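You operate a simulated robot arm through the tools that you are given. There is no shell and no other tool. Be economical: measure what you need, move in short steps, check, and stop when the job is done.

You run a simulated robot arm. Do the job below in one go: nothing can be reset, and whatever is moved stays where it is left.

## Task
Put the white tape roll from the top board of the plywood rack on the small brown screen. Put the ring screen from the top of the blue-drawer bench on the top shelf of the tall rack. Put the yellow block on top of the grey spool. Put the orange and purple tray on the clamp board away on the shelf under the wooden bench. Fetch the grey pot from the top of the ribbon bench and set it on the top of the dryer hood. Put the yellow tape roll on the top of the dark cupboard. Stack the bag of blue balloons that says "92" from the wooden table on top of the bag of blue balloons labelled "62". Do these in any order. Set down upright: grey pot.
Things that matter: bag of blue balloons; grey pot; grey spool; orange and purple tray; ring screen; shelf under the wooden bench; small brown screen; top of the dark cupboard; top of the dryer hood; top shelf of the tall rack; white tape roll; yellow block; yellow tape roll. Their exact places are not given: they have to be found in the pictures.

The check looks at the end state, three seconds after you hand in, the way a careful person would. Anything else that was tipped, shoved, dropped, spilled or broken makes it a failure.

## Robot
A 6-joint arm with a two-finger gripper on a trunk, on a base that drives. Base frame: it is fixed to the floor where the robot stands at the start and does not move with it; the origin is under the middle of the robot, x ahead of it, y to its left, z up; the surface under the hand at the start is at about z = 1.26. Readings come in m, rad, newtons and seconds.
With the tool pointing down near the work surface it reaches from about 0.14 to 0.8 m from the robot's upright axis, wherever it stands. Its first joint turns from -2.897 to 2.897 rad. Places, roughly: bag of blue balloons [5, 2.75, 0.75]; grey pot [4, 1, 1]; grey spool (6x6x5 cm) [0.7, -0.2, 1.3]; orange and purple tray (16x5x4 cm) [2.4, 1.5, 0.8]; ring screen [0.5, 1.25, 0.75]; shelf under the wooden bench [1.8, -1.6, 0.4]; small brown screen [2.5, -1.5, 1]; top of the dark cupboard [8.1, -0.5, 1.4]; top of the dryer hood [6.6, 0.9, 1.1]; top shelf of the tall rack [-1.7, 0.1, 1.4]; white tape roll (6x6x3 cm) [0.5, 0, 1.3]; yellow block (4x4x3 cm) [0.8, 1.5, 0.8]; yellow tape roll (6x6x3 cm) [4.5, 2.4, 0.8]. Payload 2.45 kg.
Tool frame: the origin (TCP) lies between the finger pads and is the grasp point; the fingertips stand 0.02 m ahead of it; z points along the fingers, y is the line along which they close. The gripper opens to 0.14 m. The gripper's body begins 0.168 m behind the TCP.
Orientation is told as [roll, pitch, yaw] about the base's x, y, z axes, in that order, counted from this pose: with the fingers straight down and closing along the base's y, the tool's x points along the base's -x, its y along +y and its z along -z.

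## Interface
- The arm moves only by the tool arm_command. Its argument "rows" is a list of rows, each a list of 3 entries, a list of its own where there are three numbers: the shift along the tool's x, y, z in m, then the turn, a rotation vector about the tool's x, y, z in rad, then the finger opening in m, from 0 to 0.14. In form: [[[tx, ty, tz], [wx, wy, wz], gripper], ...]. A call has 1 to 8 rows; each row shifts and turns the commanded pose from where the row before left it, along the tool's axes as they then stand. A row lasts 0.2 s, in which the tool goes at most 0.05 m and 0.15 rad; a call with a longer step from one row to the next is refused whole, and so is a gripper value outside its range. A pose out of reach is approached as far as the arm can. The call stops where the force on the tool passes 40 N (or 10 N more than at its start, if that is more) or the arm is blocked; 0.2 s more then pass. Each finger travels about 0.045 m/s and halts on what it meets, pressing with about 28 N; the grip force reading is that of the motor and also rises with nothing between the fingers. The clock runs only during rows and for 0.2 s after the last one: add rows that do not move to give the fingers time. The reply holds the time, the measured pose of the TCP, the force on the tool along the base axes, the opening and the grip force, in the units named above and with some noise, with the torque about the TCP (base axes, N m) and any sound that the robot's microphone picked up.
- Cameras (640 x 400 px; columns grow to the right, rows downward): "scene" is now at [0.0929, 0.124, 1.9094]; the picture's right is [-0.18, -0.98, 0.00], its down [-0.65, 0.12, -0.75] and it looks along [0.74, -0.14, -0.66] (base axes); focal length 260 px, centre (320, 200). "wrist" rides on the gripper at [0.078, 0.011, -0.209] in the tool frame; the picture's right is [-0.14, 0.99, 0.00], its down [-0.92, -0.13, -0.37] and it looks along [-0.37, -0.05, 0.93] (tool axes); focal length 280 px, centre (320, 200).
- capture(camera): a new picture of that camera. No time passes.
- slide_trunk(by): slides the trunk up (or, below 0, down) by that many m; the arm and the scene camera ride with it, the base frame stays. It gives what a move gives, with no picture.
- base_move(legs): drives the robot by 1 to 6 legs, each [ahead, left, turn to the left] in m, m and rad, along the robot's own axes; the way and the turn of a leg run together, so that a leg with both is an arc; at most 1.5 m and 3.142 rad a leg. The arm and the cameras ride along, it lands a little off, and it stops where it bumps. It gives what a move gives.
- pan_tilt(pan, tilt): turns the head with the scene camera to pan (to the left, within 2.496 rad either way) and tilt (down, from -0.506 to 1.204), counted from straight ahead of the robot. It gives what a move gives.
- locate(camera, pixels): there is no depth. For up to 12 entries [column, row, z] of the newest picture of that camera ("zoom" is the newest enlarged one), the place [x, y] in the base frame at which the ray of that pixel passes the height z, good to about 0.002 m. No time passes.
- close_up(camera, box): a new picture of the part [left, top, right, bottom] of that camera's present view, enlarged. No time passes.
- hand_in(): hands the job in; it is judged then, once.

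Go step by step. Measure first, check grasps and placings, and put right what went wrong. The budget is 138 turns and 162 pictures, counting those below and the enlarged ones. Unless the task says otherwise, let go and move clear before handing in.

The tools are called after "Request:" by a JSON object that holds its "api" and its "payload". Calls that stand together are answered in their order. arm_command: Moves the arm, as the interface text tells. Its arguments: {"type":"object","properties":{"rows":{"type":"array"}},"required":["rows"]} The other tools are called the same way: slide_trunk (by) slides the trunk up or down; base_move (legs) drives the base; pan_tilt (pan, tilt) turns the head that bears the scene camera; capture (camera) takes a picture; locate (camera, pixels) gives the place at which the rays of pixels pass given heights; close_up (camera, box) takes an enlarged picture of a part of a camera's view; hand_in () hands the job in.

At the start:

```text
time_s: 0.0
position: [0.5452, 0.0529, 1.4786]
tcp_rot: [-0.001, 0.001, -0.001]
force: [-0.6, 0.0, -0.2]
ft_torque: [0.0, -0.03, -0.01]
gripper_width: 0.14
finger_force: 0.0
trunk travel left (down, up): [-0.15, 0.08]
robot x, y, heading: [0.0006, 0.0042, 0.001]
head pan, tilt: [-0.183, 0.724]
```

scene: 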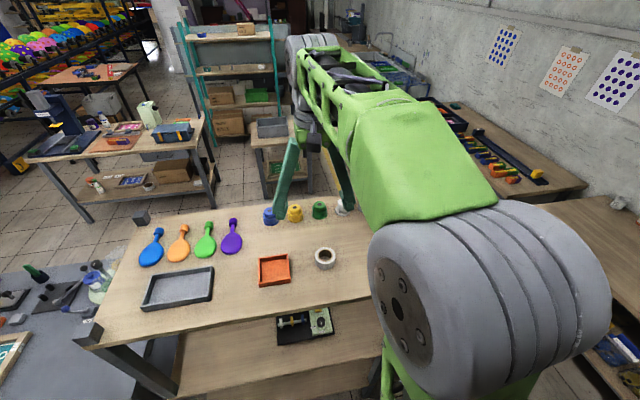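
wrist: 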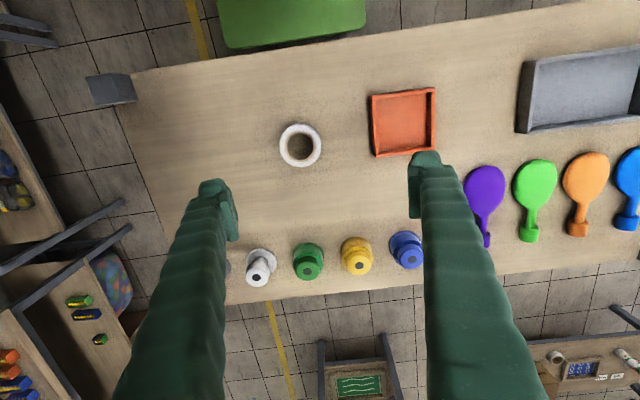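

The wrist picture shows the white tape roll at (300,146), and what look like the grey/white, green, yellow and blue spools along row 260. I'll locate these and look around with the head.

Request:
{"api": "locate", "payload": {"camera": "wrist", "pixels": [[300, 146, 1.285], [300, 146, 1.26], [260, 262, 1.3], [225, 268, 1.3], [110, 90, 1.3], [278, 146, 1.285], [322, 146, 1.285]]}}

Request:
{"api": "close_up", "payload": {"camera": "wrist", "box": [180, 100, 460, 300]}}

Request:
{"api": "close_up", "payload": {"camera": "scene", "box": [0, 0, 320, 200]}}

Request:
{"api": "close_up", "payload": {"camera": "scene", "box": [380, 60, 640, 220]}}

```text
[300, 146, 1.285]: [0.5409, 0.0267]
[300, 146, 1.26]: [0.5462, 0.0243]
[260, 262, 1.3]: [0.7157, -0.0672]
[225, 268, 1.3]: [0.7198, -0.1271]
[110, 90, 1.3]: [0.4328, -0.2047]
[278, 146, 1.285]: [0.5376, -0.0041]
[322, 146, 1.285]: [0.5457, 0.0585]
```

```text
2.00 times, centred on (320, 200) of wrist
```

zoom: 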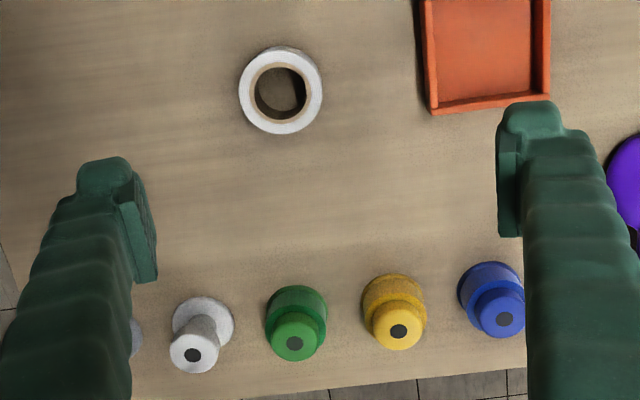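

```text
2.00 times, centred on (160, 100) of scene
```

zoom: 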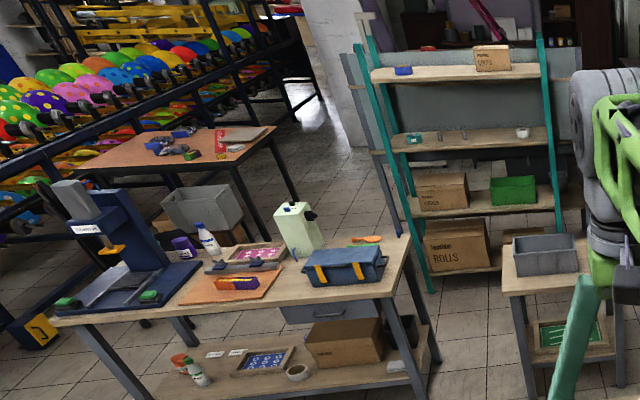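

```text
2.46 times, centred on (510, 140) of scene
```

zoom: 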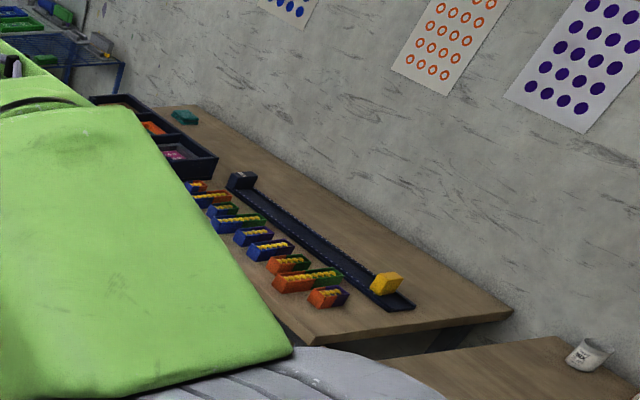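

The white roll is centred near (0.541,0.027), and a further spool edge peeks out behind the left finger. I'll look around before moving.

Request:
{"api": "pan_tilt", "payload": {"pan": 1.1, "tilt": 0.5}}

Request:
{"api": "capture", "payload": {"camera": "scene"}}

Request:
{"api": "pan_tilt", "payload": {"pan": 2.4, "tilt": 0.5}}

Request:
{"api": "capture", "payload": {"camera": "scene"}}

Request:
{"api": "pan_tilt", "payload": {"pan": -1.2, "tilt": 0.5}}

Request:
{"api": "capture", "payload": {"camera": "scene"}}

Request:
{"api": "pan_tilt", "payload": {"pan": -2.4, "tilt": 0.5}}

Request:
{"api": "capture", "payload": {"camera": "scene"}}

```text
time_s: 1.5
position: [0.5463, 0.0534, 1.4798]
tcp_rot: [-0.001, 0.0, -0.001]
force: [-0.2, 1.3, 0.2]
ft_torque: [0.02, 0.01, 0.02]
gripper_width: 0.1401
finger_force: 0.0
trunk travel left (down, up): [-0.15, 0.08]
robot x, y, heading: [0.0038, 0.0022, 0.002]
head pan, tilt: [1.1, 0.499]
```

```text
156 pictures are left
```

scene: 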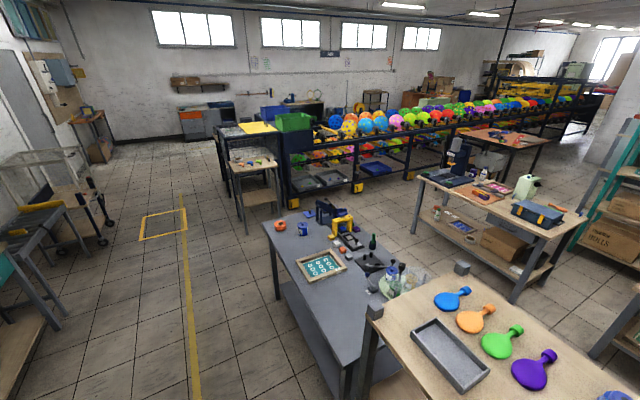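

```text
time_s: 2.9
position: [0.5458, 0.0539, 1.4799]
tcp_rot: [-0.001, -0.001, -0.001]
force: [0.0, 0.2, 0.8]
ft_torque: [0.03, 0.03, 0.01]
gripper_width: 0.1399
finger_force: 0.1
trunk travel left (down, up): [-0.15, 0.08]
robot x, y, heading: [0.0016, 0.0019, 0.004]
head pan, tilt: [2.4, 0.499]
```

```text
155 pictures are left
```

scene: 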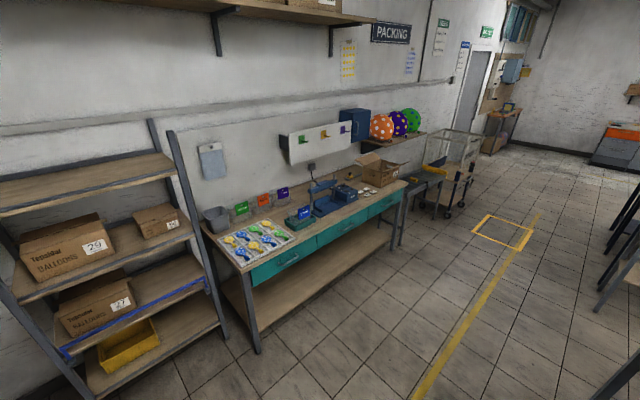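

```text
time_s: 5.9
position: [0.5463, 0.0543, 1.4805]
tcp_rot: [0.0, -0.001, -0.001]
force: [0.4, -0.9, -1.1]
ft_torque: [0.02, 0.0, 0.04]
gripper_width: 0.14
finger_force: 0.0
trunk travel left (down, up): [-0.15, 0.08]
robot x, y, heading: [-0.0029, 0.0013, 0.001]
head pan, tilt: [-1.201, 0.499]
```

```text
154 pictures are left
```

scene: 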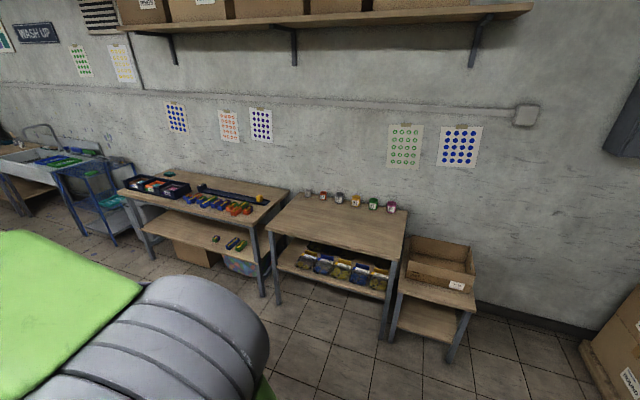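

```text
time_s: 7.3
position: [0.5467, 0.054, 1.4796]
tcp_rot: [0.0, -0.001, 0.001]
force: [0.1, 0.2, 0.0]
ft_torque: [0.01, -0.03, 0.0]
gripper_width: 0.14
finger_force: 0.0
trunk travel left (down, up): [-0.15, 0.08]
robot x, y, heading: [-0.0018, -0.0005, -0.001]
head pan, tilt: [-2.4, 0.499]
```

```text
153 pictures are left
```

scene: 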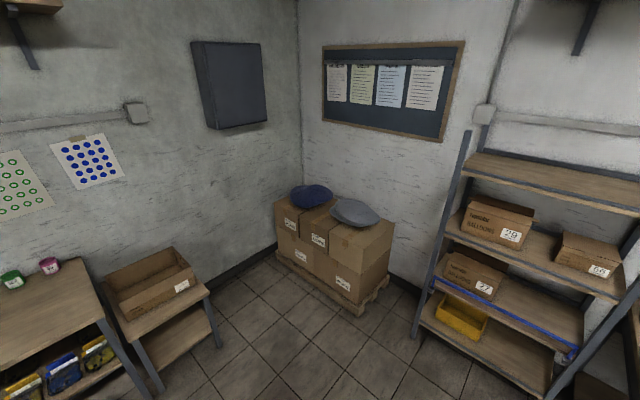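

The layout is clear: grey table on the left, tall rack behind, benches on the right. Next I grasp the white roll at (0.541,0.027).

Request:
{"api": "arm_command", "payload": {"rows": [[[0.005, -0.027, 0.0], [0, 0, 0], 0.12], [[0, 0, 0.048], [0, 0, 0], 0.12], [[0, 0, 0.048], [0, 0, 0], 0.12], [[0, 0, 0.048], [0, 0, 0], 0.12], [[0, 0, 0.047], [0, 0, 0], 0.12], [[0, 0, 0], [0, 0, 0], 0.12]]}}

Request:
{"api": "capture", "payload": {"camera": "wrist"}}

Request:
{"api": "pan_tilt", "payload": {"pan": -0.75, "tilt": 0.5}}

Request:
{"api": "capture", "payload": {"camera": "scene"}}

```text
time_s: 8.7
position: [0.5438, 0.0262, 1.2841]
tcp_rot: [0.0, 0.001, 0.0]
force: [-0.9, 1.0, -0.4]
ft_torque: [-0.01, 0.02, 0.01]
gripper_width: 0.1198
finger_force: 0.1
trunk travel left (down, up): [-0.15, 0.08]
robot x, y, heading: [0.0041, 0.0029, 0.003]
head pan, tilt: [-2.4, 0.499]
```

```text
152 pictures are left
```

wrist: 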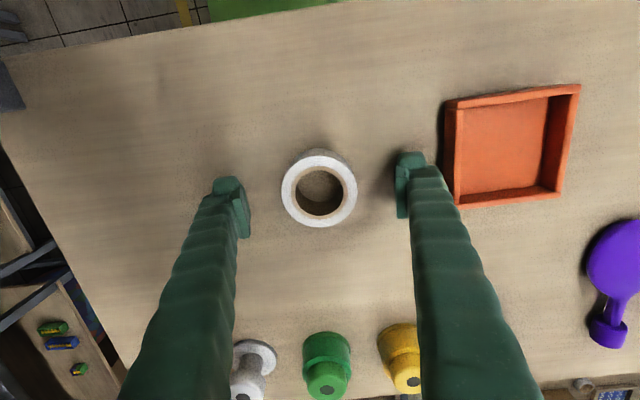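

```text
time_s: 10.4
position: [0.5447, 0.0271, 1.2853]
tcp_rot: [-0.001, 0.001, 0.0]
force: [0.7, -0.4, 0.6]
ft_torque: [0.0, 0.01, -0.04]
gripper_width: 0.12
finger_force: 0.0
trunk travel left (down, up): [-0.15, 0.08]
robot x, y, heading: [-0.0011, 0.0006, -0.002]
head pan, tilt: [-0.75, 0.499]
```

```text
151 pictures are left
```

scene: 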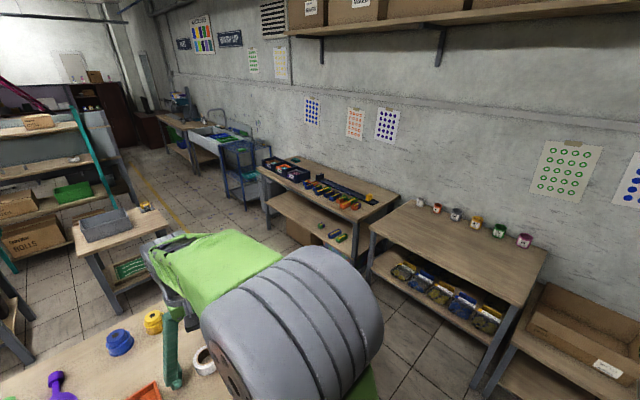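

The roll at (319,190) sits between the fingers, so I close and lift.

Request:
{"api": "arm_command", "payload": {"rows": [[[0, 0, 0], [0, 0, 0], 0.03], [[0, 0, 0], [0, 0, 0], 0.03], [[0, 0, 0], [0, 0, 0], 0.03], [[0, 0, 0], [0, 0, 0], 0.03], [[0, 0, 0], [0, 0, 0], 0.03], [[0, 0, -0.04], [0, 0, 0], 0.03], [[0, 0, -0.05], [0, 0, 0], 0.03], [[0, 0, -0.05], [0, 0, 0], 0.03]]}}

Request:
{"api": "capture", "payload": {"camera": "wrist"}}

Request:
{"api": "close_up", "payload": {"camera": "scene", "box": [0, 80, 400, 330]}}

Request:
{"api": "close_up", "payload": {"camera": "scene", "box": [180, 90, 400, 228]}}

```text
time_s: 12.2
position: [0.5436, 0.0264, 1.4283]
tcp_rot: [0.001, 0.0, 0.0]
force: [0.5, 0.4, 0.4]
ft_torque: [0.0, -0.03, 0.02]
gripper_width: 0.0584
finger_force: 27.7
trunk travel left (down, up): [-0.15, 0.08]
robot x, y, heading: [0.0007, 0.0024, -0.002]
head pan, tilt: [-0.75, 0.499]
```

```text
150 pictures are left
```

wrist: 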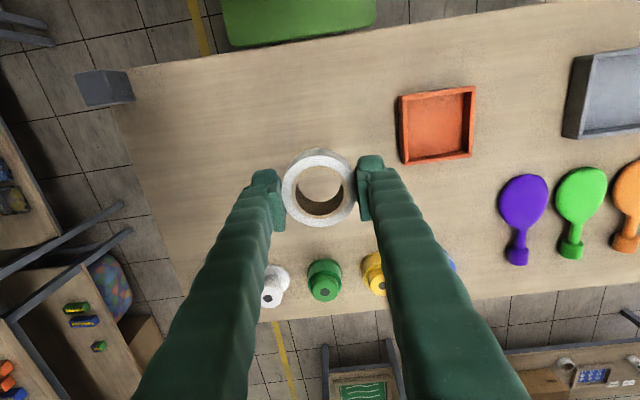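

```text
1.60 times, centred on (200, 205) of scene
```

zoom: 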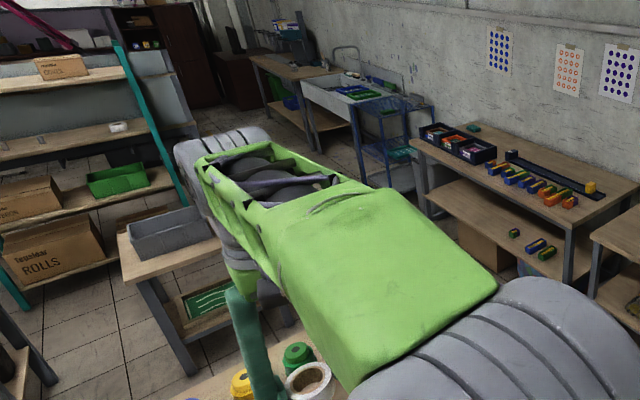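

```text
2.90 times, centred on (290, 159) of scene
```

zoom: 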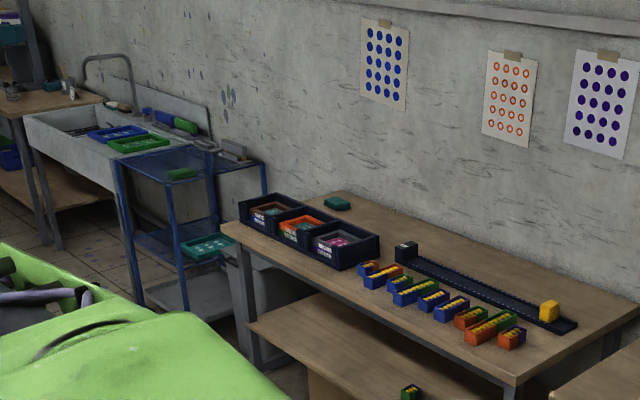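

The roll is held (opening 0.058). The black box on the wooden bench holds three small screens, with the brown one farthest, around zoom (268,210). I'll locate the bench and shift the arm to see the grey spool.

Request:
{"api": "locate", "payload": {"camera": "zoom", "pixels": [[515, 385, 0.9], [222, 228, 0.9], [268, 210, 1.0], [268, 210, 0.95], [298, 232, 0.95], [345, 245, 0.95], [240, 200, 1.0], [270, 192, 1.0], [490, 340, 0.9], [410, 388, 0.45], [250, 318, 0.4]]}}

Request:
{"api": "arm_command", "payload": {"rows": [[[0.0, -0.05, -0.03], [0, 0, 0], 0.03], [[0, -0.05, -0.02], [0, 0, 0], 0.03], [[0, -0.05, 0], [0, 0, 0], 0.03], [[0, -0.05, 0.0], [0, 0, 0], 0.03], [[0, -0.05, 0], [0, 0, 0], 0.03], [[0, 0, 0], [0, 0, 0], 0.03]]}}

Request:
{"api": "capture", "payload": {"camera": "wrist"}}

Request:
{"api": "pan_tilt", "payload": {"pan": 0.0, "tilt": 0.8}}

Request:
{"api": "capture", "payload": {"camera": "scene"}}

```text
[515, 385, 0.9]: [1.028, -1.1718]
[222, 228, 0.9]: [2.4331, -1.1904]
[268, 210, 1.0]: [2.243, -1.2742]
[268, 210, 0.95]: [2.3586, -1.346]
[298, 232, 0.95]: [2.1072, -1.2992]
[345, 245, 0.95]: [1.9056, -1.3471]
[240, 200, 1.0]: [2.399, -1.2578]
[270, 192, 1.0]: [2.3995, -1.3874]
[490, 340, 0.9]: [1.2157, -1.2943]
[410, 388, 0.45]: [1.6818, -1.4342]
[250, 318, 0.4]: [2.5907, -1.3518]
```

```text
refused: row 1 steps farther than a row can; nothing moved
```

```text
147 pictures are left
```

wrist: 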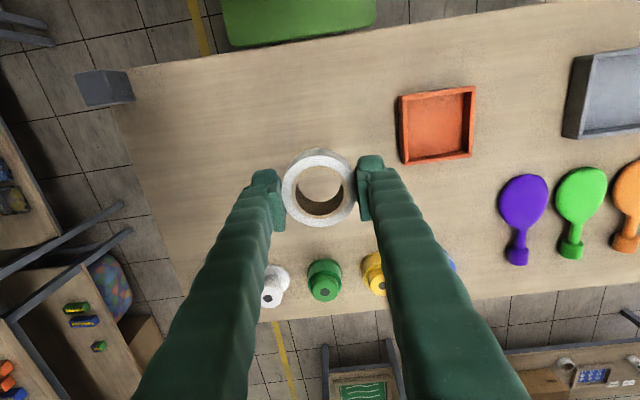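

```text
time_s: 13.3
position: [0.5434, 0.027, 1.4273]
tcp_rot: [0.0, 0.0, 0.0]
force: [-0.3, 0.6, -0.6]
ft_torque: [0.02, -0.01, -0.02]
gripper_width: 0.0586
finger_force: 28.3
trunk travel left (down, up): [-0.15, 0.08]
robot x, y, heading: [-0.0004, -0.0016, 0.003]
head pan, tilt: [0.0, 0.799]
```

```text
146 pictures are left
```

scene: 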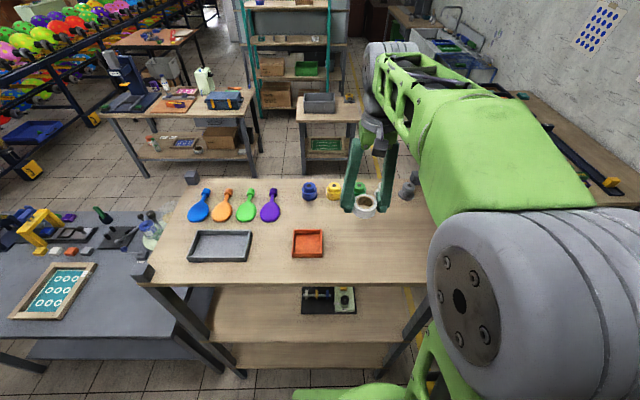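

Spools are near (407,190); ring screen at (60,290). I'll zoom on both and locate.

Request:
{"api": "close_up", "payload": {"camera": "scene", "box": [290, 150, 450, 250]}}

Request:
{"api": "arm_command", "payload": {"rows": [[[0.0, -0.05, 0], [0, 0, 0], 0.03], [[0, -0.05, 0], [0, 0, 0], 0.03], [[0, -0.05, 0], [0, 0, 0], 0.03], [[0, -0.05, 0.0], [0, 0, 0], 0.03], [[0, 0, -0.05], [0, 0, 0], 0.03], [[0, 0, 0], [0, 0, 0], 0.03]]}}

Request:
{"api": "capture", "payload": {"camera": "wrist"}}

Request:
{"api": "close_up", "payload": {"camera": "scene", "box": [0, 160, 240, 310]}}

Request:
{"api": "locate", "payload": {"camera": "scene", "pixels": [[10, 317, 0.8], [77, 318, 0.8], [97, 264, 0.8], [48, 263, 0.8], [150, 205, 0.8], [205, 350, 0.8]]}}

```text
4.00 times, centred on (370, 200) of scene
```

zoom: 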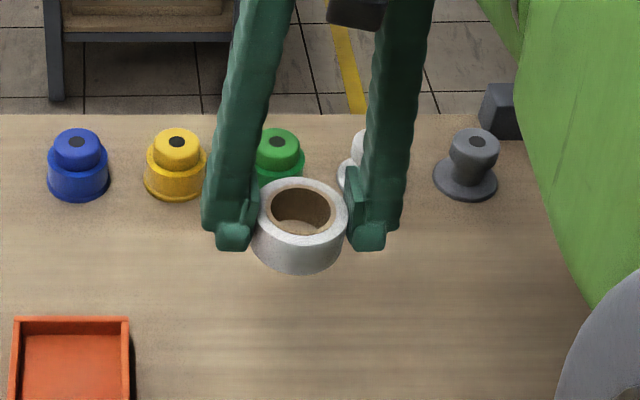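

```text
time_s: 14.7
position: [0.5387, -0.1776, 1.4775]
tcp_rot: [0.001, 0.0, 0.001]
force: [0.3, -0.5, -1.2]
ft_torque: [0.04, 0.01, 0.01]
gripper_width: 0.0584
finger_force: 27.8
trunk travel left (down, up): [-0.15, 0.08]
robot x, y, heading: [0.0017, 0.0001, -0.004]
head pan, tilt: [0.0, 0.799]
```

```text
144 pictures are left
```

wrist: 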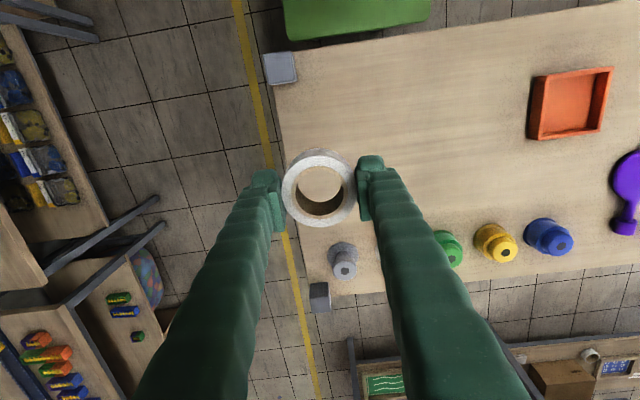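

```text
2.67 times, centred on (120, 235) of scene
```

zoom: 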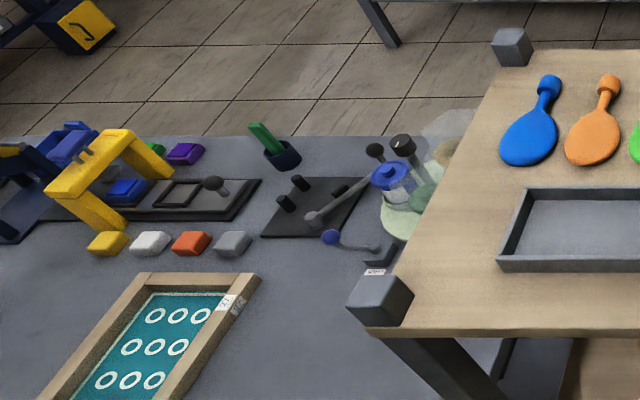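

```text
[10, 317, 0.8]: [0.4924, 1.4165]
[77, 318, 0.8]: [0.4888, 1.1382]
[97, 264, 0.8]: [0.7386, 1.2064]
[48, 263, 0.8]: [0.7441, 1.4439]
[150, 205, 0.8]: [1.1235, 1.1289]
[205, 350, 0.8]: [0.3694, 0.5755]
```

The grey spool's hub is at wrist (345,269) with its flange base around (342,255). I locate it, then stow the arm and back out.

Request:
{"api": "locate", "payload": {"camera": "wrist", "pixels": [[345, 269, 1.31], [342, 254, 1.26], [320, 298, 1.26], [280, 68, 1.26], [75, 255, 0.9], [110, 230, 0.9], [10, 305, 0.9]]}}

Request:
{"api": "close_up", "payload": {"camera": "wrist", "box": [300, 220, 400, 300]}}

Request:
{"api": "base_move", "payload": {"legs": [[-0.25, 0, 0], [0, -0.75, 0]]}}

Request:
{"api": "pan_tilt", "payload": {"pan": -0.1, "tilt": 0.5}}

Request:
{"api": "capture", "payload": {"camera": "scene"}}

```text
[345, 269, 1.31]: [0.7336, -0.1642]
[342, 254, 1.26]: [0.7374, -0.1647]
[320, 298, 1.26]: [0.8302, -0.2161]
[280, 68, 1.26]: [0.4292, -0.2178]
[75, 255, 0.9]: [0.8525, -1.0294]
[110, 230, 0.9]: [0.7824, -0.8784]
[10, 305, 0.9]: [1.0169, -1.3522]
```

```text
5.00 times, centred on (350, 260) of wrist
```

zoom: 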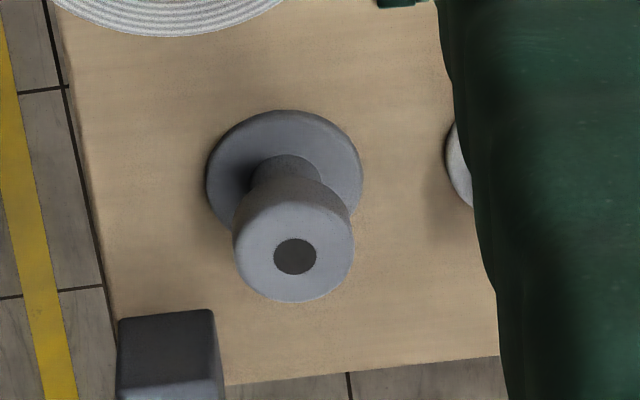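

```text
time_s: 23.1
position: [0.2854, -0.916, 1.4778]
tcp_rot: [0.0, -0.001, 0.001]
force: [-0.2, 0.1, -0.9]
ft_torque: [-0.01, 0.04, 0.04]
gripper_width: 0.0586
finger_force: 27.5
trunk travel left (down, up): [-0.15, 0.08]
robot x, y, heading: [-0.2523, -0.7412, 0.0]
head pan, tilt: [0.0, 0.799]
```

```text
time_s: 23.9
position: [0.2857, -0.9153, 1.477]
tcp_rot: [0.0, -0.001, 0.0]
force: [0.8, -0.6, -0.2]
ft_torque: [0.05, 0.0, 0.0]
gripper_width: 0.0583
finger_force: 27.6
trunk travel left (down, up): [-0.15, 0.08]
robot x, y, heading: [-0.2559, -0.7375, 0.006]
head pan, tilt: [-0.099, 0.499]
```

```text
141 pictures are left
```

scene: 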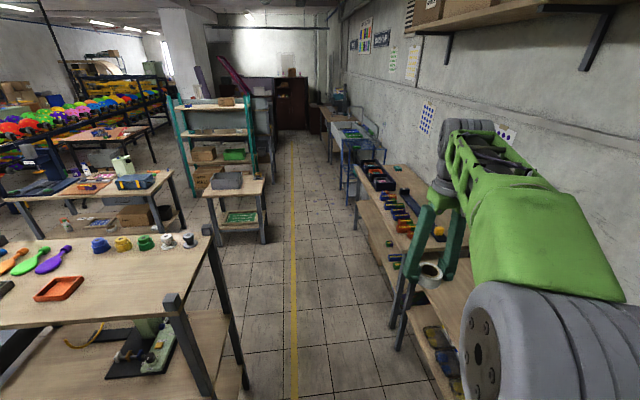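

The grey spool is at (0.736,-0.164), top about 1.31. The aisle ahead is clear between the benches, so I drive along it and look at the black box.

Request:
{"api": "base_move", "payload": {"legs": [[1.3, 0, 0], [1.0, 0, 0]]}}

Request:
{"api": "pan_tilt", "payload": {"pan": -1.0, "tilt": 0.75}}

Request:
{"api": "capture", "payload": {"camera": "scene"}}

Request:
{"api": "capture", "payload": {"camera": "wrist"}}

```text
time_s: 35.2
position: [2.5821, -0.9266, 1.4777]
tcp_rot: [0.002, 0.0, -0.006]
force: [-0.4, -0.2, 0.3]
ft_torque: [0.03, 0.03, -0.04]
gripper_width: 0.0584
finger_force: 27.6
trunk travel left (down, up): [-0.15, 0.08]
robot x, y, heading: [2.0401, -0.7459, -0.006]
head pan, tilt: [-0.099, 0.499]
```

```text
time_s: 36.4
position: [2.5805, -0.926, 1.4784]
tcp_rot: [-0.001, -0.001, -0.004]
force: [-0.5, 0.9, -0.5]
ft_torque: [0.0, -0.03, 0.0]
gripper_width: 0.0588
finger_force: 28.1
trunk travel left (down, up): [-0.15, 0.08]
robot x, y, heading: [2.0461, -0.7457, -0.006]
head pan, tilt: [-1.0, 0.75]
```

```text
140 pictures are left
```

scene: 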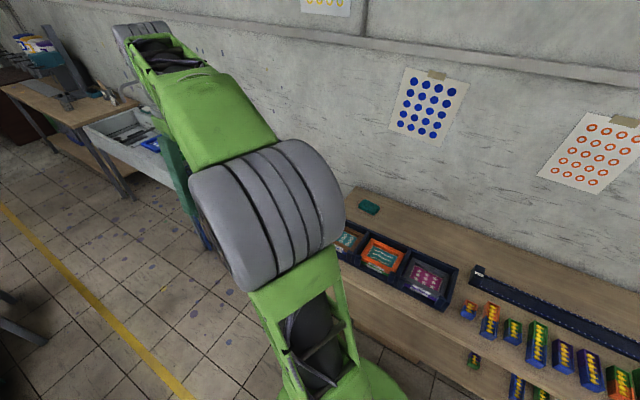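

```text
139 pictures are left
```

wrist: 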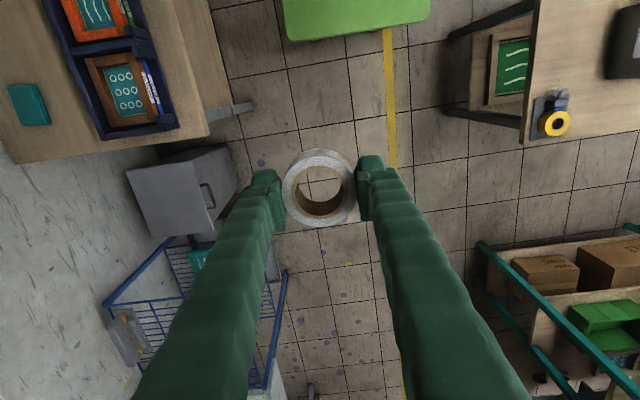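

The brown screen is at wrist (125,90) in the box. I triangulate heights using both cameras.

Request:
{"api": "locate", "payload": {"camera": "wrist", "pixels": [[125, 90, 0.9], [125, 90, 1.0], [87, 58, 1.0], [135, 53, 1.0], [112, 128, 1.0], [162, 120, 1.0], [28, 104, 0.9], [28, 104, 1.0], [207, 135, 0.9], [207, 135, 1.0]]}}

Request:
{"api": "locate", "payload": {"camera": "scene", "pixels": [[369, 208, 0.9], [369, 208, 1.0], [351, 241, 0.9], [351, 241, 1.0]]}}

Request:
{"api": "close_up", "payload": {"camera": "wrist", "box": [0, 0, 240, 150]}}

```text
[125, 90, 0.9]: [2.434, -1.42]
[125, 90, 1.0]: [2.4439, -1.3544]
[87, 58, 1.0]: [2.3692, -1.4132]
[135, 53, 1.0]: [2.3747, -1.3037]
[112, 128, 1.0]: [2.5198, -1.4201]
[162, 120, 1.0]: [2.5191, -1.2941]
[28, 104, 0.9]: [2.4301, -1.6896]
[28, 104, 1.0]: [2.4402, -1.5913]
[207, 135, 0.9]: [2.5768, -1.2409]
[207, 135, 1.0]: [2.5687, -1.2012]
```

```text
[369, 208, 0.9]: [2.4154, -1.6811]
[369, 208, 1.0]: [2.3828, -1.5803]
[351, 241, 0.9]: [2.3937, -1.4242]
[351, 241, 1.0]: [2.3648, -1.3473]
```

```text
2.67 times, centred on (120, 75) of wrist
```

zoom: 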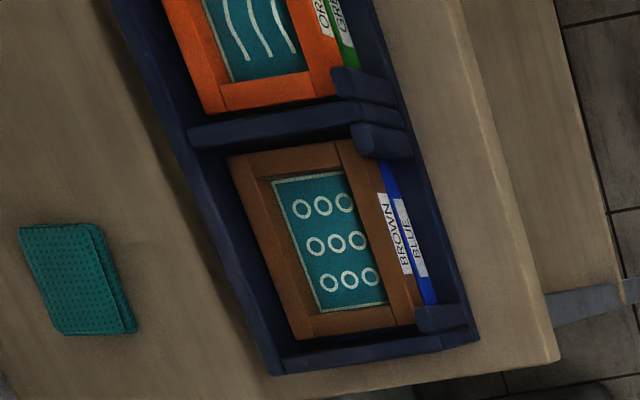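

Triangulation puts the bench top near 0.86 and the brown screen's mesh centre at about (2.434,-1.42). I drive ahead and turn to face the bench.

Request:
{"api": "base_move", "payload": {"legs": [[0.48, 0, 0], [0, 0, -1.565]]}}

Request:
{"api": "capture", "payload": {"camera": "wrist"}}

Request:
{"api": "pan_tilt", "payload": {"pan": 0.1, "tilt": 0.9}}

Request:
{"api": "capture", "payload": {"camera": "scene"}}

```text
time_s: 43.1
position: [2.3402, -1.2884, 1.4777]
tcp_rot: [0.0, 0.001, -1.581]
force: [-0.7, -0.2, -0.3]
ft_torque: [0.01, -0.02, -0.02]
gripper_width: 0.0588
finger_force: 28.1
trunk travel left (down, up): [-0.15, 0.08]
robot x, y, heading: [2.5241, -0.7506, -1.579]
head pan, tilt: [-1.0, 0.75]
```

```text
137 pictures are left
```

wrist: 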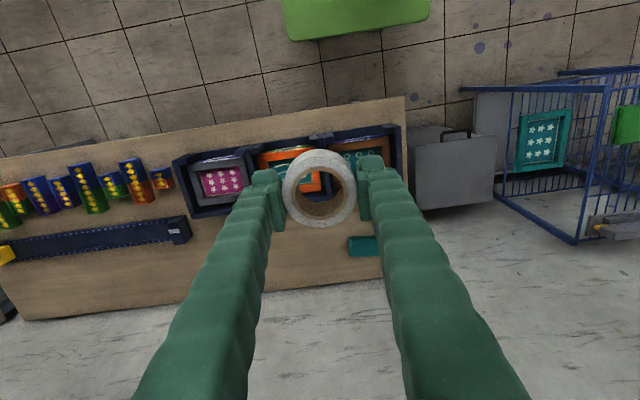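

```text
time_s: 44.4
position: [2.3405, -1.2886, 1.479]
tcp_rot: [0.0, 0.001, -1.582]
force: [1.0, -0.2, -0.4]
ft_torque: [0.02, -0.03, -0.03]
gripper_width: 0.0587
finger_force: 28.0
trunk travel left (down, up): [-0.15, 0.08]
robot x, y, heading: [2.522, -0.7521, -1.581]
head pan, tilt: [0.099, 0.901]
```

```text
136 pictures are left
```

scene: 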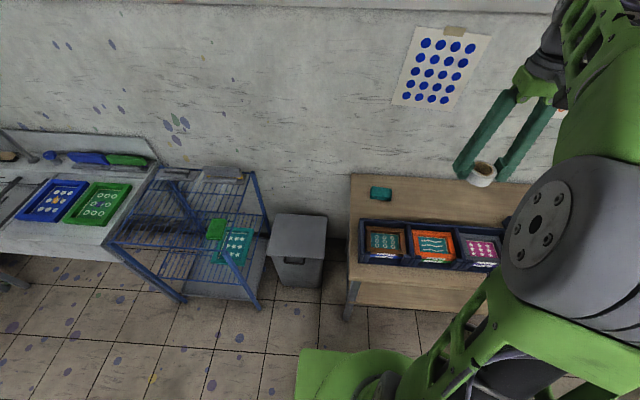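

The brown screen is visible at scene (386,241). I zoom in for an accurate centre.

Request:
{"api": "close_up", "payload": {"camera": "scene", "box": [350, 210, 430, 270]}}

Request:
{"api": "locate", "payload": {"camera": "scene", "pixels": [[386, 241, 0.87], [386, 241, 0.9], [386, 241, 0.93], [386, 241, 1.0], [380, 193, 0.88]]}}

Request:
{"api": "locate", "payload": {"camera": "wrist", "pixels": [[362, 150, 0.9], [362, 245, 0.88]]}}

```text
6.67 times, centred on (390, 240) of scene
```

zoom: 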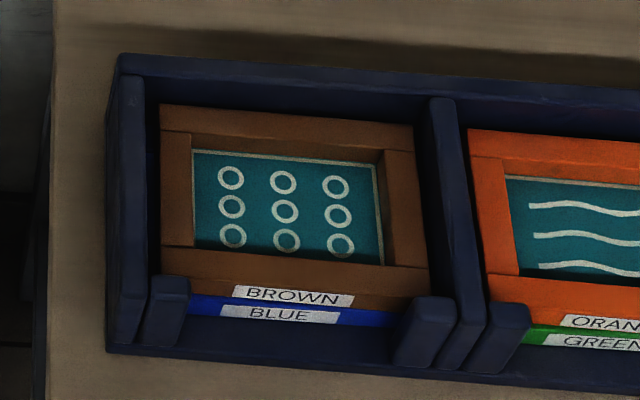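

```text
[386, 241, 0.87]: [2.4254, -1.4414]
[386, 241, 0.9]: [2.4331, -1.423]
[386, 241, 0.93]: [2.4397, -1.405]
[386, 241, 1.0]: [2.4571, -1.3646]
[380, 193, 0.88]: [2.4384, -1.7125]
```

```text
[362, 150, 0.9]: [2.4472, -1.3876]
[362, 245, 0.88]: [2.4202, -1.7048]
```

Both cameras agree on the mesh centre (2.433,-1.422) at z≈0.9. I move the roll above it and descend partway.

Request:
{"api": "arm_command", "payload": {"rows": [[[-0.033, 0.0235, 0], [0, 0, 0], 0.03], [[-0.033, 0.0235, 0], [0, 0, 0], 0.03], [[-0.033, 0.0235, 0], [0, 0, 0], 0.03], [[-0.0336, 0.0234, 0], [0, 0, 0], 0.03], [[0, 0, 0.05], [0, 0, 0], 0.03], [[0, 0, 0.05], [0, 0, 0], 0.03], [[0, 0, 0.05], [0, 0, 0], 0.03], [[0, 0, 0.05], [0, 0, 0], 0.03]]}}

Request:
{"api": "arm_command", "payload": {"rows": [[[0, 0, 0.05], [0, 0, 0], 0.03], [[0, 0, 0.05], [0, 0, 0], 0.03], [[0, 0, 0.05], [0, 0, 0], 0.03], [[0, 0, 0], [0, 0, 0], 0.03]]}}

Request:
{"api": "capture", "payload": {"camera": "wrist"}}

Request:
{"api": "close_up", "payload": {"camera": "scene", "box": [330, 150, 490, 270]}}

```text
time_s: 46.2
position: [2.4331, -1.4247, 1.2763]
tcp_rot: [-0.001, 0.0, -1.582]
force: [-0.1, -0.3, -0.2]
ft_torque: [0.06, 0.01, 0.0]
gripper_width: 0.0585
finger_force: 27.5
trunk travel left (down, up): [-0.15, 0.08]
robot x, y, heading: [2.5242, -0.7569, -1.583]
head pan, tilt: [0.099, 0.901]
```

```text
time_s: 47.2
position: [2.4351, -1.4225, 1.1294]
tcp_rot: [0.0, 0.0, -1.582]
force: [0.2, -0.1, -0.1]
ft_torque: [-0.02, -0.01, 0.02]
gripper_width: 0.0587
finger_force: 28.1
trunk travel left (down, up): [-0.15, 0.08]
robot x, y, heading: [2.5268, -0.7514, -1.587]
head pan, tilt: [0.099, 0.901]
```

```text
134 pictures are left
```

wrist: 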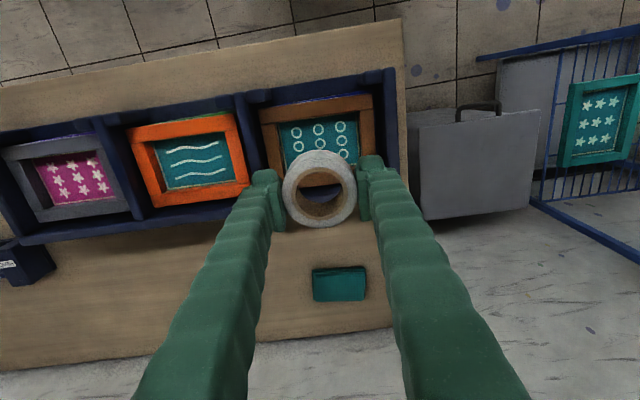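

```text
3.33 times, centred on (410, 210) of scene
```

zoom: 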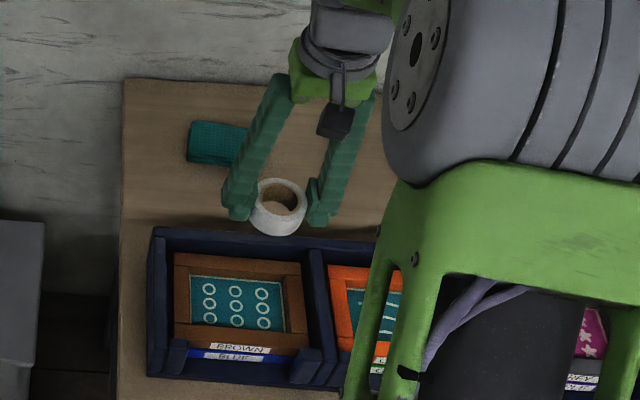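

Ring pattern's middle ring is at wrist (319,144); I verify its position from here.

Request:
{"api": "close_up", "payload": {"camera": "wrist", "box": [250, 80, 410, 180]}}

Request:
{"api": "locate", "payload": {"camera": "wrist", "pixels": [[319, 144, 0.88], [319, 144, 0.9], [319, 144, 0.92]]}}

```text
4.00 times, centred on (330, 130) of wrist
```

zoom: 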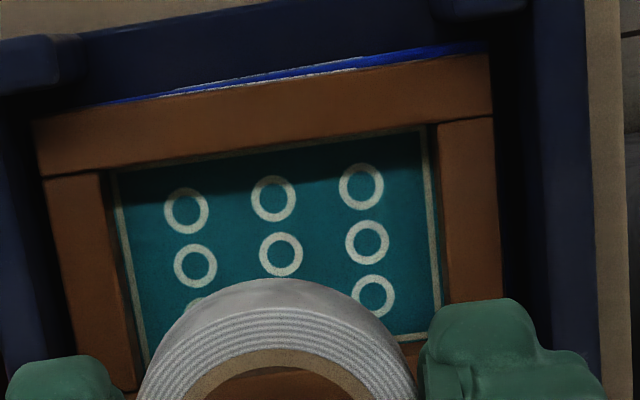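

```text
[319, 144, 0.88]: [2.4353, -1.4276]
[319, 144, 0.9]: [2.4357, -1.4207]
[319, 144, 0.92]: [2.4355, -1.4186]
```

Centre confirmed, x 2.436, y -1.421. I descend in steps and watch the force.

Request:
{"api": "arm_command", "payload": {"rows": [[[0, 0.001, 0.05], [0, 0, 0], 0.03], [[0, 0, 0.05], [0, 0, 0], 0.03], [[0, 0, 0.05], [0, 0, 0], 0.03], [[0, 0, 0.025], [0, 0, 0], 0.03], [[0, 0, 0], [0, 0, 0], 0.03]]}}

Request:
{"api": "close_up", "payload": {"camera": "scene", "box": [330, 180, 450, 270]}}

Request:
{"api": "close_up", "payload": {"camera": "wrist", "box": [220, 80, 420, 240]}}

```text
time_s: 48.4
position: [2.4343, -1.4196, 0.9531]
tcp_rot: [0.0, -0.001, -1.581]
force: [-1.3, 0.0, 0.1]
ft_torque: [-0.02, -0.01, 0.02]
gripper_width: 0.0587
finger_force: 27.9
trunk travel left (down, up): [-0.15, 0.08]
robot x, y, heading: [2.5232, -0.7518, -1.582]
head pan, tilt: [0.099, 0.901]
```

```text
4.44 times, centred on (390, 225) of scene
```

zoom: 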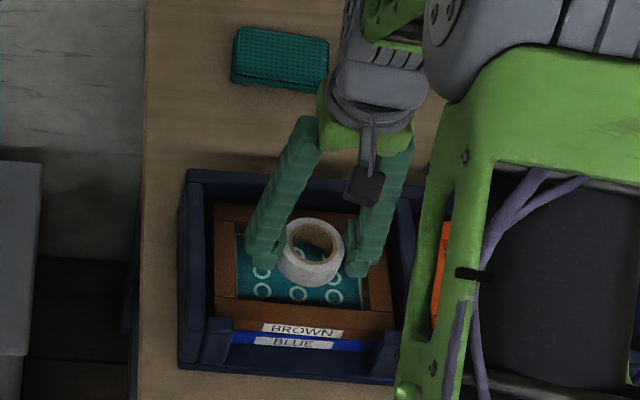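

```text
2.50 times, centred on (320, 160) of wrist
```

zoom: 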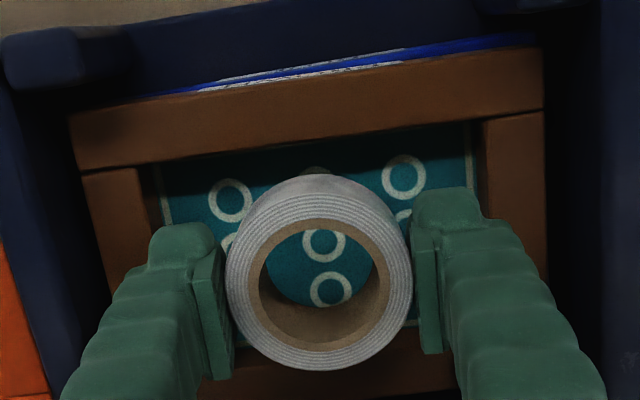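

Alignment looks good; I continue down in small steps.

Request:
{"api": "arm_command", "payload": {"rows": [[[0, 0, 0.012], [0, 0, 0], 0.03], [[0, 0, 0.006], [0, 0, 0], 0.03], [[0, 0, 0], [0, 0, 0], 0.03]]}}

Request:
{"api": "arm_command", "payload": {"rows": [[[0, 0, 0.005], [0, 0, 0], 0.03], [[0, 0, 0], [0, 0, 0], 0.03]]}}

Request:
{"api": "arm_command", "payload": {"rows": [[[0, 0, 0.004], [0, 0, 0], 0.03], [[0, 0, 0], [0, 0, 0], 0.03]]}}

```text
time_s: 49.2
position: [2.4352, -1.4224, 0.9354]
tcp_rot: [0.0, 0.0, -1.583]
force: [-0.7, -0.7, -0.8]
ft_torque: [0.04, 0.01, 0.0]
gripper_width: 0.0586
finger_force: 27.7
trunk travel left (down, up): [-0.15, 0.08]
robot x, y, heading: [2.5218, -0.7481, -1.586]
head pan, tilt: [0.099, 0.901]
```

```text
time_s: 49.8
position: [2.4345, -1.4211, 0.9297]
tcp_rot: [0.001, -0.001, -1.581]
force: [-1.0, 0.8, -0.9]
ft_torque: [-0.03, -0.01, -0.02]
gripper_width: 0.0584
finger_force: 28.4
trunk travel left (down, up): [-0.15, 0.08]
robot x, y, heading: [2.5215, -0.7545, -1.585]
head pan, tilt: [0.099, 0.901]
```

```text
time_s: 50.4
position: [2.4347, -1.4229, 0.9265]
tcp_rot: [0.0, 0.0, -1.579]
force: [-0.5, -0.2, -0.9]
ft_torque: [-0.05, 0.0, 0.01]
gripper_width: 0.0585
finger_force: 28.3
trunk travel left (down, up): [-0.15, 0.08]
robot x, y, heading: [2.5229, -0.7535, -1.582]
head pan, tilt: [0.099, 0.901]
```

No contact yet at 0.9265; I keep going in 4 mm steps.

Request:
{"api": "arm_command", "payload": {"rows": [[[0, 0, 0.004], [0, 0, 0], 0.03], [[0, 0, 0], [0, 0, 0], 0.03]]}}

Request:
{"api": "arm_command", "payload": {"rows": [[[0, 0, 0.004], [0, 0, 0], 0.03], [[0, 0, 0], [0, 0, 0], 0.03]]}}

Request:
{"api": "close_up", "payload": {"camera": "scene", "box": [350, 200, 430, 260]}}

```text
time_s: 51.0
position: [2.4348, -1.4217, 0.9232]
tcp_rot: [0.0, -0.001, -1.581]
force: [-0.6, 0.5, -0.9]
ft_torque: [0.01, 0.0, -0.02]
gripper_width: 0.0585
finger_force: 27.8
trunk travel left (down, up): [-0.15, 0.08]
robot x, y, heading: [2.5241, -0.7536, -1.581]
head pan, tilt: [0.099, 0.901]
```

```text
time_s: 51.6
position: [2.435, -1.423, 0.918]
tcp_rot: [0.0, 0.0, -1.581]
force: [-0.3, 0.2, 0.0]
ft_torque: [-0.01, 0.0, 0.02]
gripper_width: 0.0584
finger_force: 27.9
trunk travel left (down, up): [-0.15, 0.08]
robot x, y, heading: [2.5213, -0.7548, -1.583]
head pan, tilt: [0.099, 0.901]
```

```text
6.67 times, centred on (390, 230) of scene
```

zoom: 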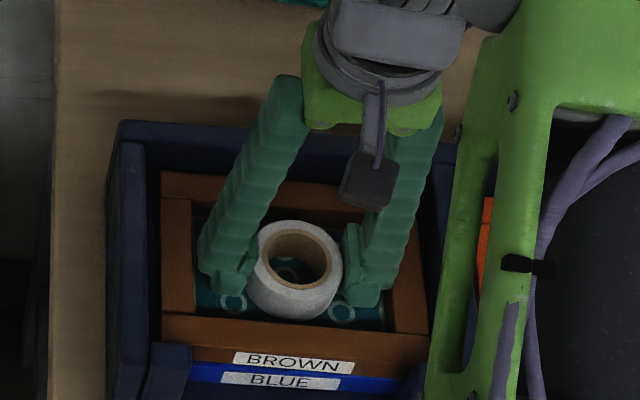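

Very near now; two more steps.

Request:
{"api": "arm_command", "payload": {"rows": [[[0, 0, 0.003], [0, 0, 0], 0.03], [[0, 0, 0], [0, 0, 0], 0.03]]}}

Request:
{"api": "arm_command", "payload": {"rows": [[[0, 0, 0.003], [0, 0, 0], 0.03], [[0, 0, 0], [0, 0, 0], 0.03]]}}

Request:
{"api": "arm_command", "payload": {"rows": [[[0, 0, 0.003], [0, 0, 0], 0.03], [[0, 0, 0], [0, 0, 0], 0.03]]}}

```text
time_s: 52.2
position: [2.4349, -1.4228, 0.9154]
tcp_rot: [0.0, 0.0, -1.582]
force: [1.0, 0.6, 4.5]
ft_torque: [0.07, 0.0, 0.04]
gripper_width: 0.0586
finger_force: 28.6
trunk travel left (down, up): [-0.15, 0.08]
robot x, y, heading: [2.5248, -0.7521, -1.584]
head pan, tilt: [0.099, 0.901]
```

```text
time_s: 52.8
position: [2.4344, -1.4228, 0.9149]
tcp_rot: [0.0, -0.003, -1.582]
force: [5.5, -0.8, 27.1]
ft_torque: [0.02, -0.13, 0.0]
gripper_width: 0.0587
finger_force: 28.1
trunk travel left (down, up): [-0.15, 0.08]
robot x, y, heading: [2.5246, -0.7521, -1.583]
head pan, tilt: [0.099, 0.901]
```

```text
time_s: 53.4
position: [2.4342, -1.4217, 0.9113]
tcp_rot: [-0.002, -0.005, -1.581]
force: [6.9, -8.1, 29.3]
ft_torque: [0.04, -0.12, -0.02]
gripper_width: 0.059
finger_force: 28.1
trunk travel left (down, up): [-0.15, 0.08]
robot x, y, heading: [2.5218, -0.7486, -1.583]
head pan, tilt: [0.099, 0.901]
```

Contact at TCP z≈0.915. I relieve the pressure, open slightly and rise.

Request:
{"api": "arm_command", "payload": {"rows": [[[0, 0, -0.005], [0, 0, 0], 0.03], [[0, 0, 0], [0, 0, 0], 0.071], [[0, 0, 0], [0, 0, 0], 0.071], [[0, 0, -0.02], [0, 0, 0], 0.071], [[0, 0, -0.05], [0, 0, 0], 0.071], [[0, 0, -0.05], [0, 0, 0], 0.071], [[0, 0, -0.05], [0, 0, 0], 0.1], [[0, 0, -0.05], [0, 0, 0], 0.1]]}}

Request:
{"api": "capture", "payload": {"camera": "wrist"}}

Request:
{"api": "arm_command", "payload": {"rows": [[[0.05, 0, 0], [0, 0, 0], 0.1], [[0, 0, -0.05], [0, 0, 0], 0.1], [[0.05, 0, 0], [0, 0, 0], 0.1], [[0, 0, -0.05], [0, 0, 0], 0.1], [[0.03, 0, 0], [0, 0, 0], 0.1], [[0, 0, -0.05], [0, 0, 0], 0.1], [[0, 0, -0.05], [0, 0, 0], 0.1]]}}

Request:
{"api": "close_up", "payload": {"camera": "scene", "box": [330, 180, 490, 280]}}

```text
time_s: 55.2
position: [2.4356, -1.4224, 1.1338]
tcp_rot: [-0.001, -0.001, -1.583]
force: [-0.4, 0.5, -0.2]
ft_torque: [-0.07, -0.03, -0.03]
gripper_width: 0.1002
finger_force: 0.1
trunk travel left (down, up): [-0.15, 0.08]
robot x, y, heading: [2.522, -0.7526, -1.585]
head pan, tilt: [0.099, 0.901]
```

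```text
128 pictures are left
```

wrist: 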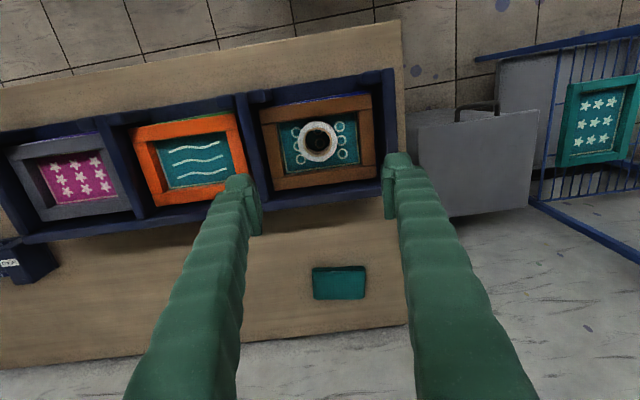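

```text
time_s: 56.8
position: [2.4373, -1.2961, 1.337]
tcp_rot: [-0.001, -0.001, -1.584]
force: [0.1, 0.2, 0.1]
ft_torque: [0.01, 0.01, 0.0]
gripper_width: 0.1
finger_force: 0.2
trunk travel left (down, up): [-0.15, 0.08]
robot x, y, heading: [2.521, -0.7523, -1.586]
head pan, tilt: [0.099, 0.901]
```

```text
4.00 times, centred on (410, 230) of scene
```

zoom: 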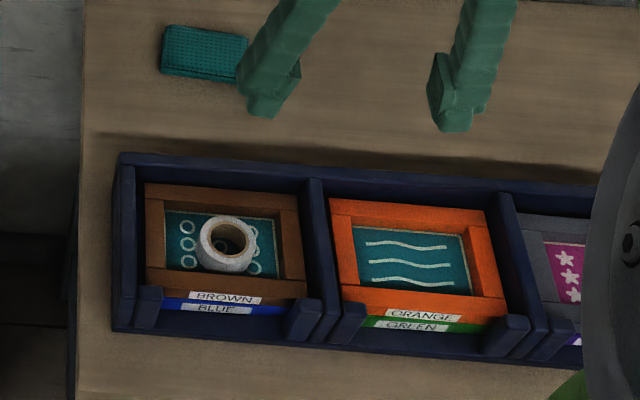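

The white roll rests on the brown screen. Next is the orange-purple tray, so I drive back to the gap and look north.

Request:
{"api": "base_move", "payload": {"legs": [[0, -1.0, 0], [-0.05, 0, 0], [0, 0, 1.58], [0, 0, 1.575]]}}

Request:
{"api": "pan_tilt", "payload": {"pan": -0.2, "tilt": 0.5}}

Request:
{"api": "capture", "payload": {"camera": "scene"}}

Request:
{"api": "pan_tilt", "payload": {"pan": 0.7, "tilt": 0.5}}

Request:
{"api": "capture", "payload": {"camera": "scene"}}

```text
time_s: 73.9
position: [1.626, -0.1348, 1.3359]
tcp_rot: [0.002, -0.001, 1.574]
force: [-0.5, 0.4, 0.5]
ft_torque: [-0.01, 0.0, 0.0]
gripper_width: 0.1001
finger_force: 0.1
trunk travel left (down, up): [-0.15, 0.08]
robot x, y, heading: [1.5459, -0.6802, 1.57]
head pan, tilt: [0.099, 0.901]
```

```text
time_s: 74.8
position: [1.6252, -0.1345, 1.3345]
tcp_rot: [0.0, 0.0, 1.573]
force: [-0.5, 0.1, -0.3]
ft_torque: [-0.01, -0.03, -0.03]
gripper_width: 0.0999
finger_force: 0.0
trunk travel left (down, up): [-0.15, 0.08]
robot x, y, heading: [1.5462, -0.6779, 1.571]
head pan, tilt: [-0.201, 0.499]
```

```text
126 pictures are left
```

scene: 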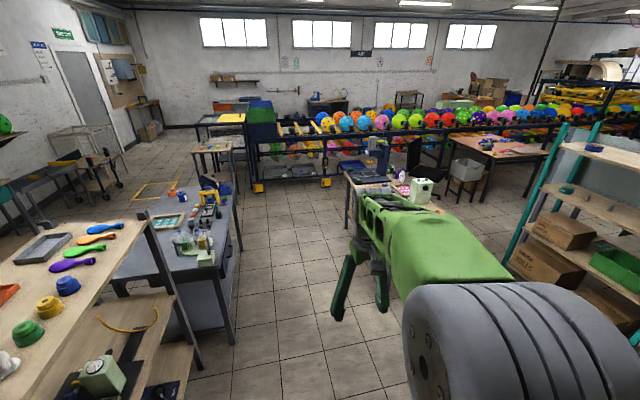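

```text
time_s: 76.0
position: [1.6266, -0.1363, 1.3364]
tcp_rot: [0.001, -0.001, 1.572]
force: [0.2, -0.7, -0.2]
ft_torque: [0.0, 0.01, 0.0]
gripper_width: 0.1001
finger_force: 0.1
trunk travel left (down, up): [-0.15, 0.08]
robot x, y, heading: [1.5477, -0.6825, 1.57]
head pan, tilt: [0.7, 0.499]
```

```text
125 pictures are left
```

scene: 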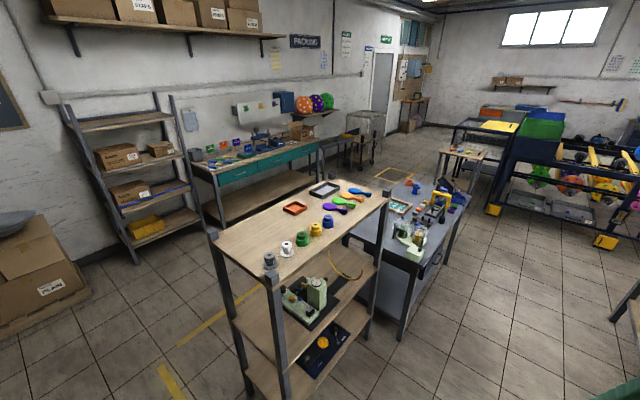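

The corridor at x≈1.5 is open to the north. I drive up beside the bench and turn to face it.

Request:
{"api": "base_move", "payload": {"legs": [[1.4, 0, 0], [0.75, 0, 0], [0, 0, -1.57]]}}

Request:
{"api": "pan_tilt", "payload": {"pan": 0.1, "tilt": 0.8}}

Request:
{"api": "capture", "payload": {"camera": "scene"}}

Request:
{"api": "capture", "payload": {"camera": "wrist"}}

```text
time_s: 90.2
position: [2.0965, 1.3868, 1.3353]
tcp_rot: [0.001, 0.001, 0.068]
force: [-0.4, -0.7, 0.6]
ft_torque: [0.05, 0.02, -0.03]
gripper_width: 0.0997
finger_force: 0.0
trunk travel left (down, up): [-0.15, 0.08]
robot x, y, heading: [1.5495, 1.4287, 0.067]
head pan, tilt: [0.7, 0.499]
```

```text
time_s: 91.2
position: [2.0967, 1.3861, 1.336]
tcp_rot: [-0.001, 0.0, 0.07]
force: [0.0, 0.2, -0.2]
ft_torque: [0.01, 0.01, -0.04]
gripper_width: 0.1
finger_force: 0.2
trunk travel left (down, up): [-0.15, 0.08]
robot x, y, heading: [1.5485, 1.427, 0.068]
head pan, tilt: [0.099, 0.799]
```

```text
124 pictures are left
```

scene: 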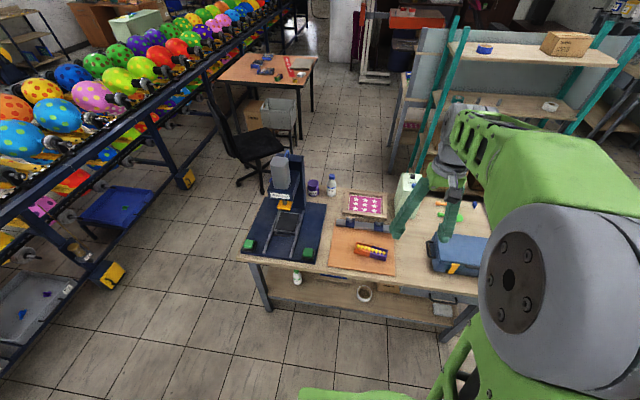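

```text
123 pictures are left
```

wrist: 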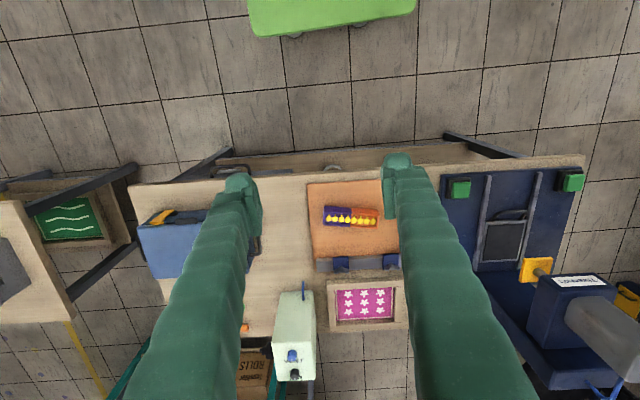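

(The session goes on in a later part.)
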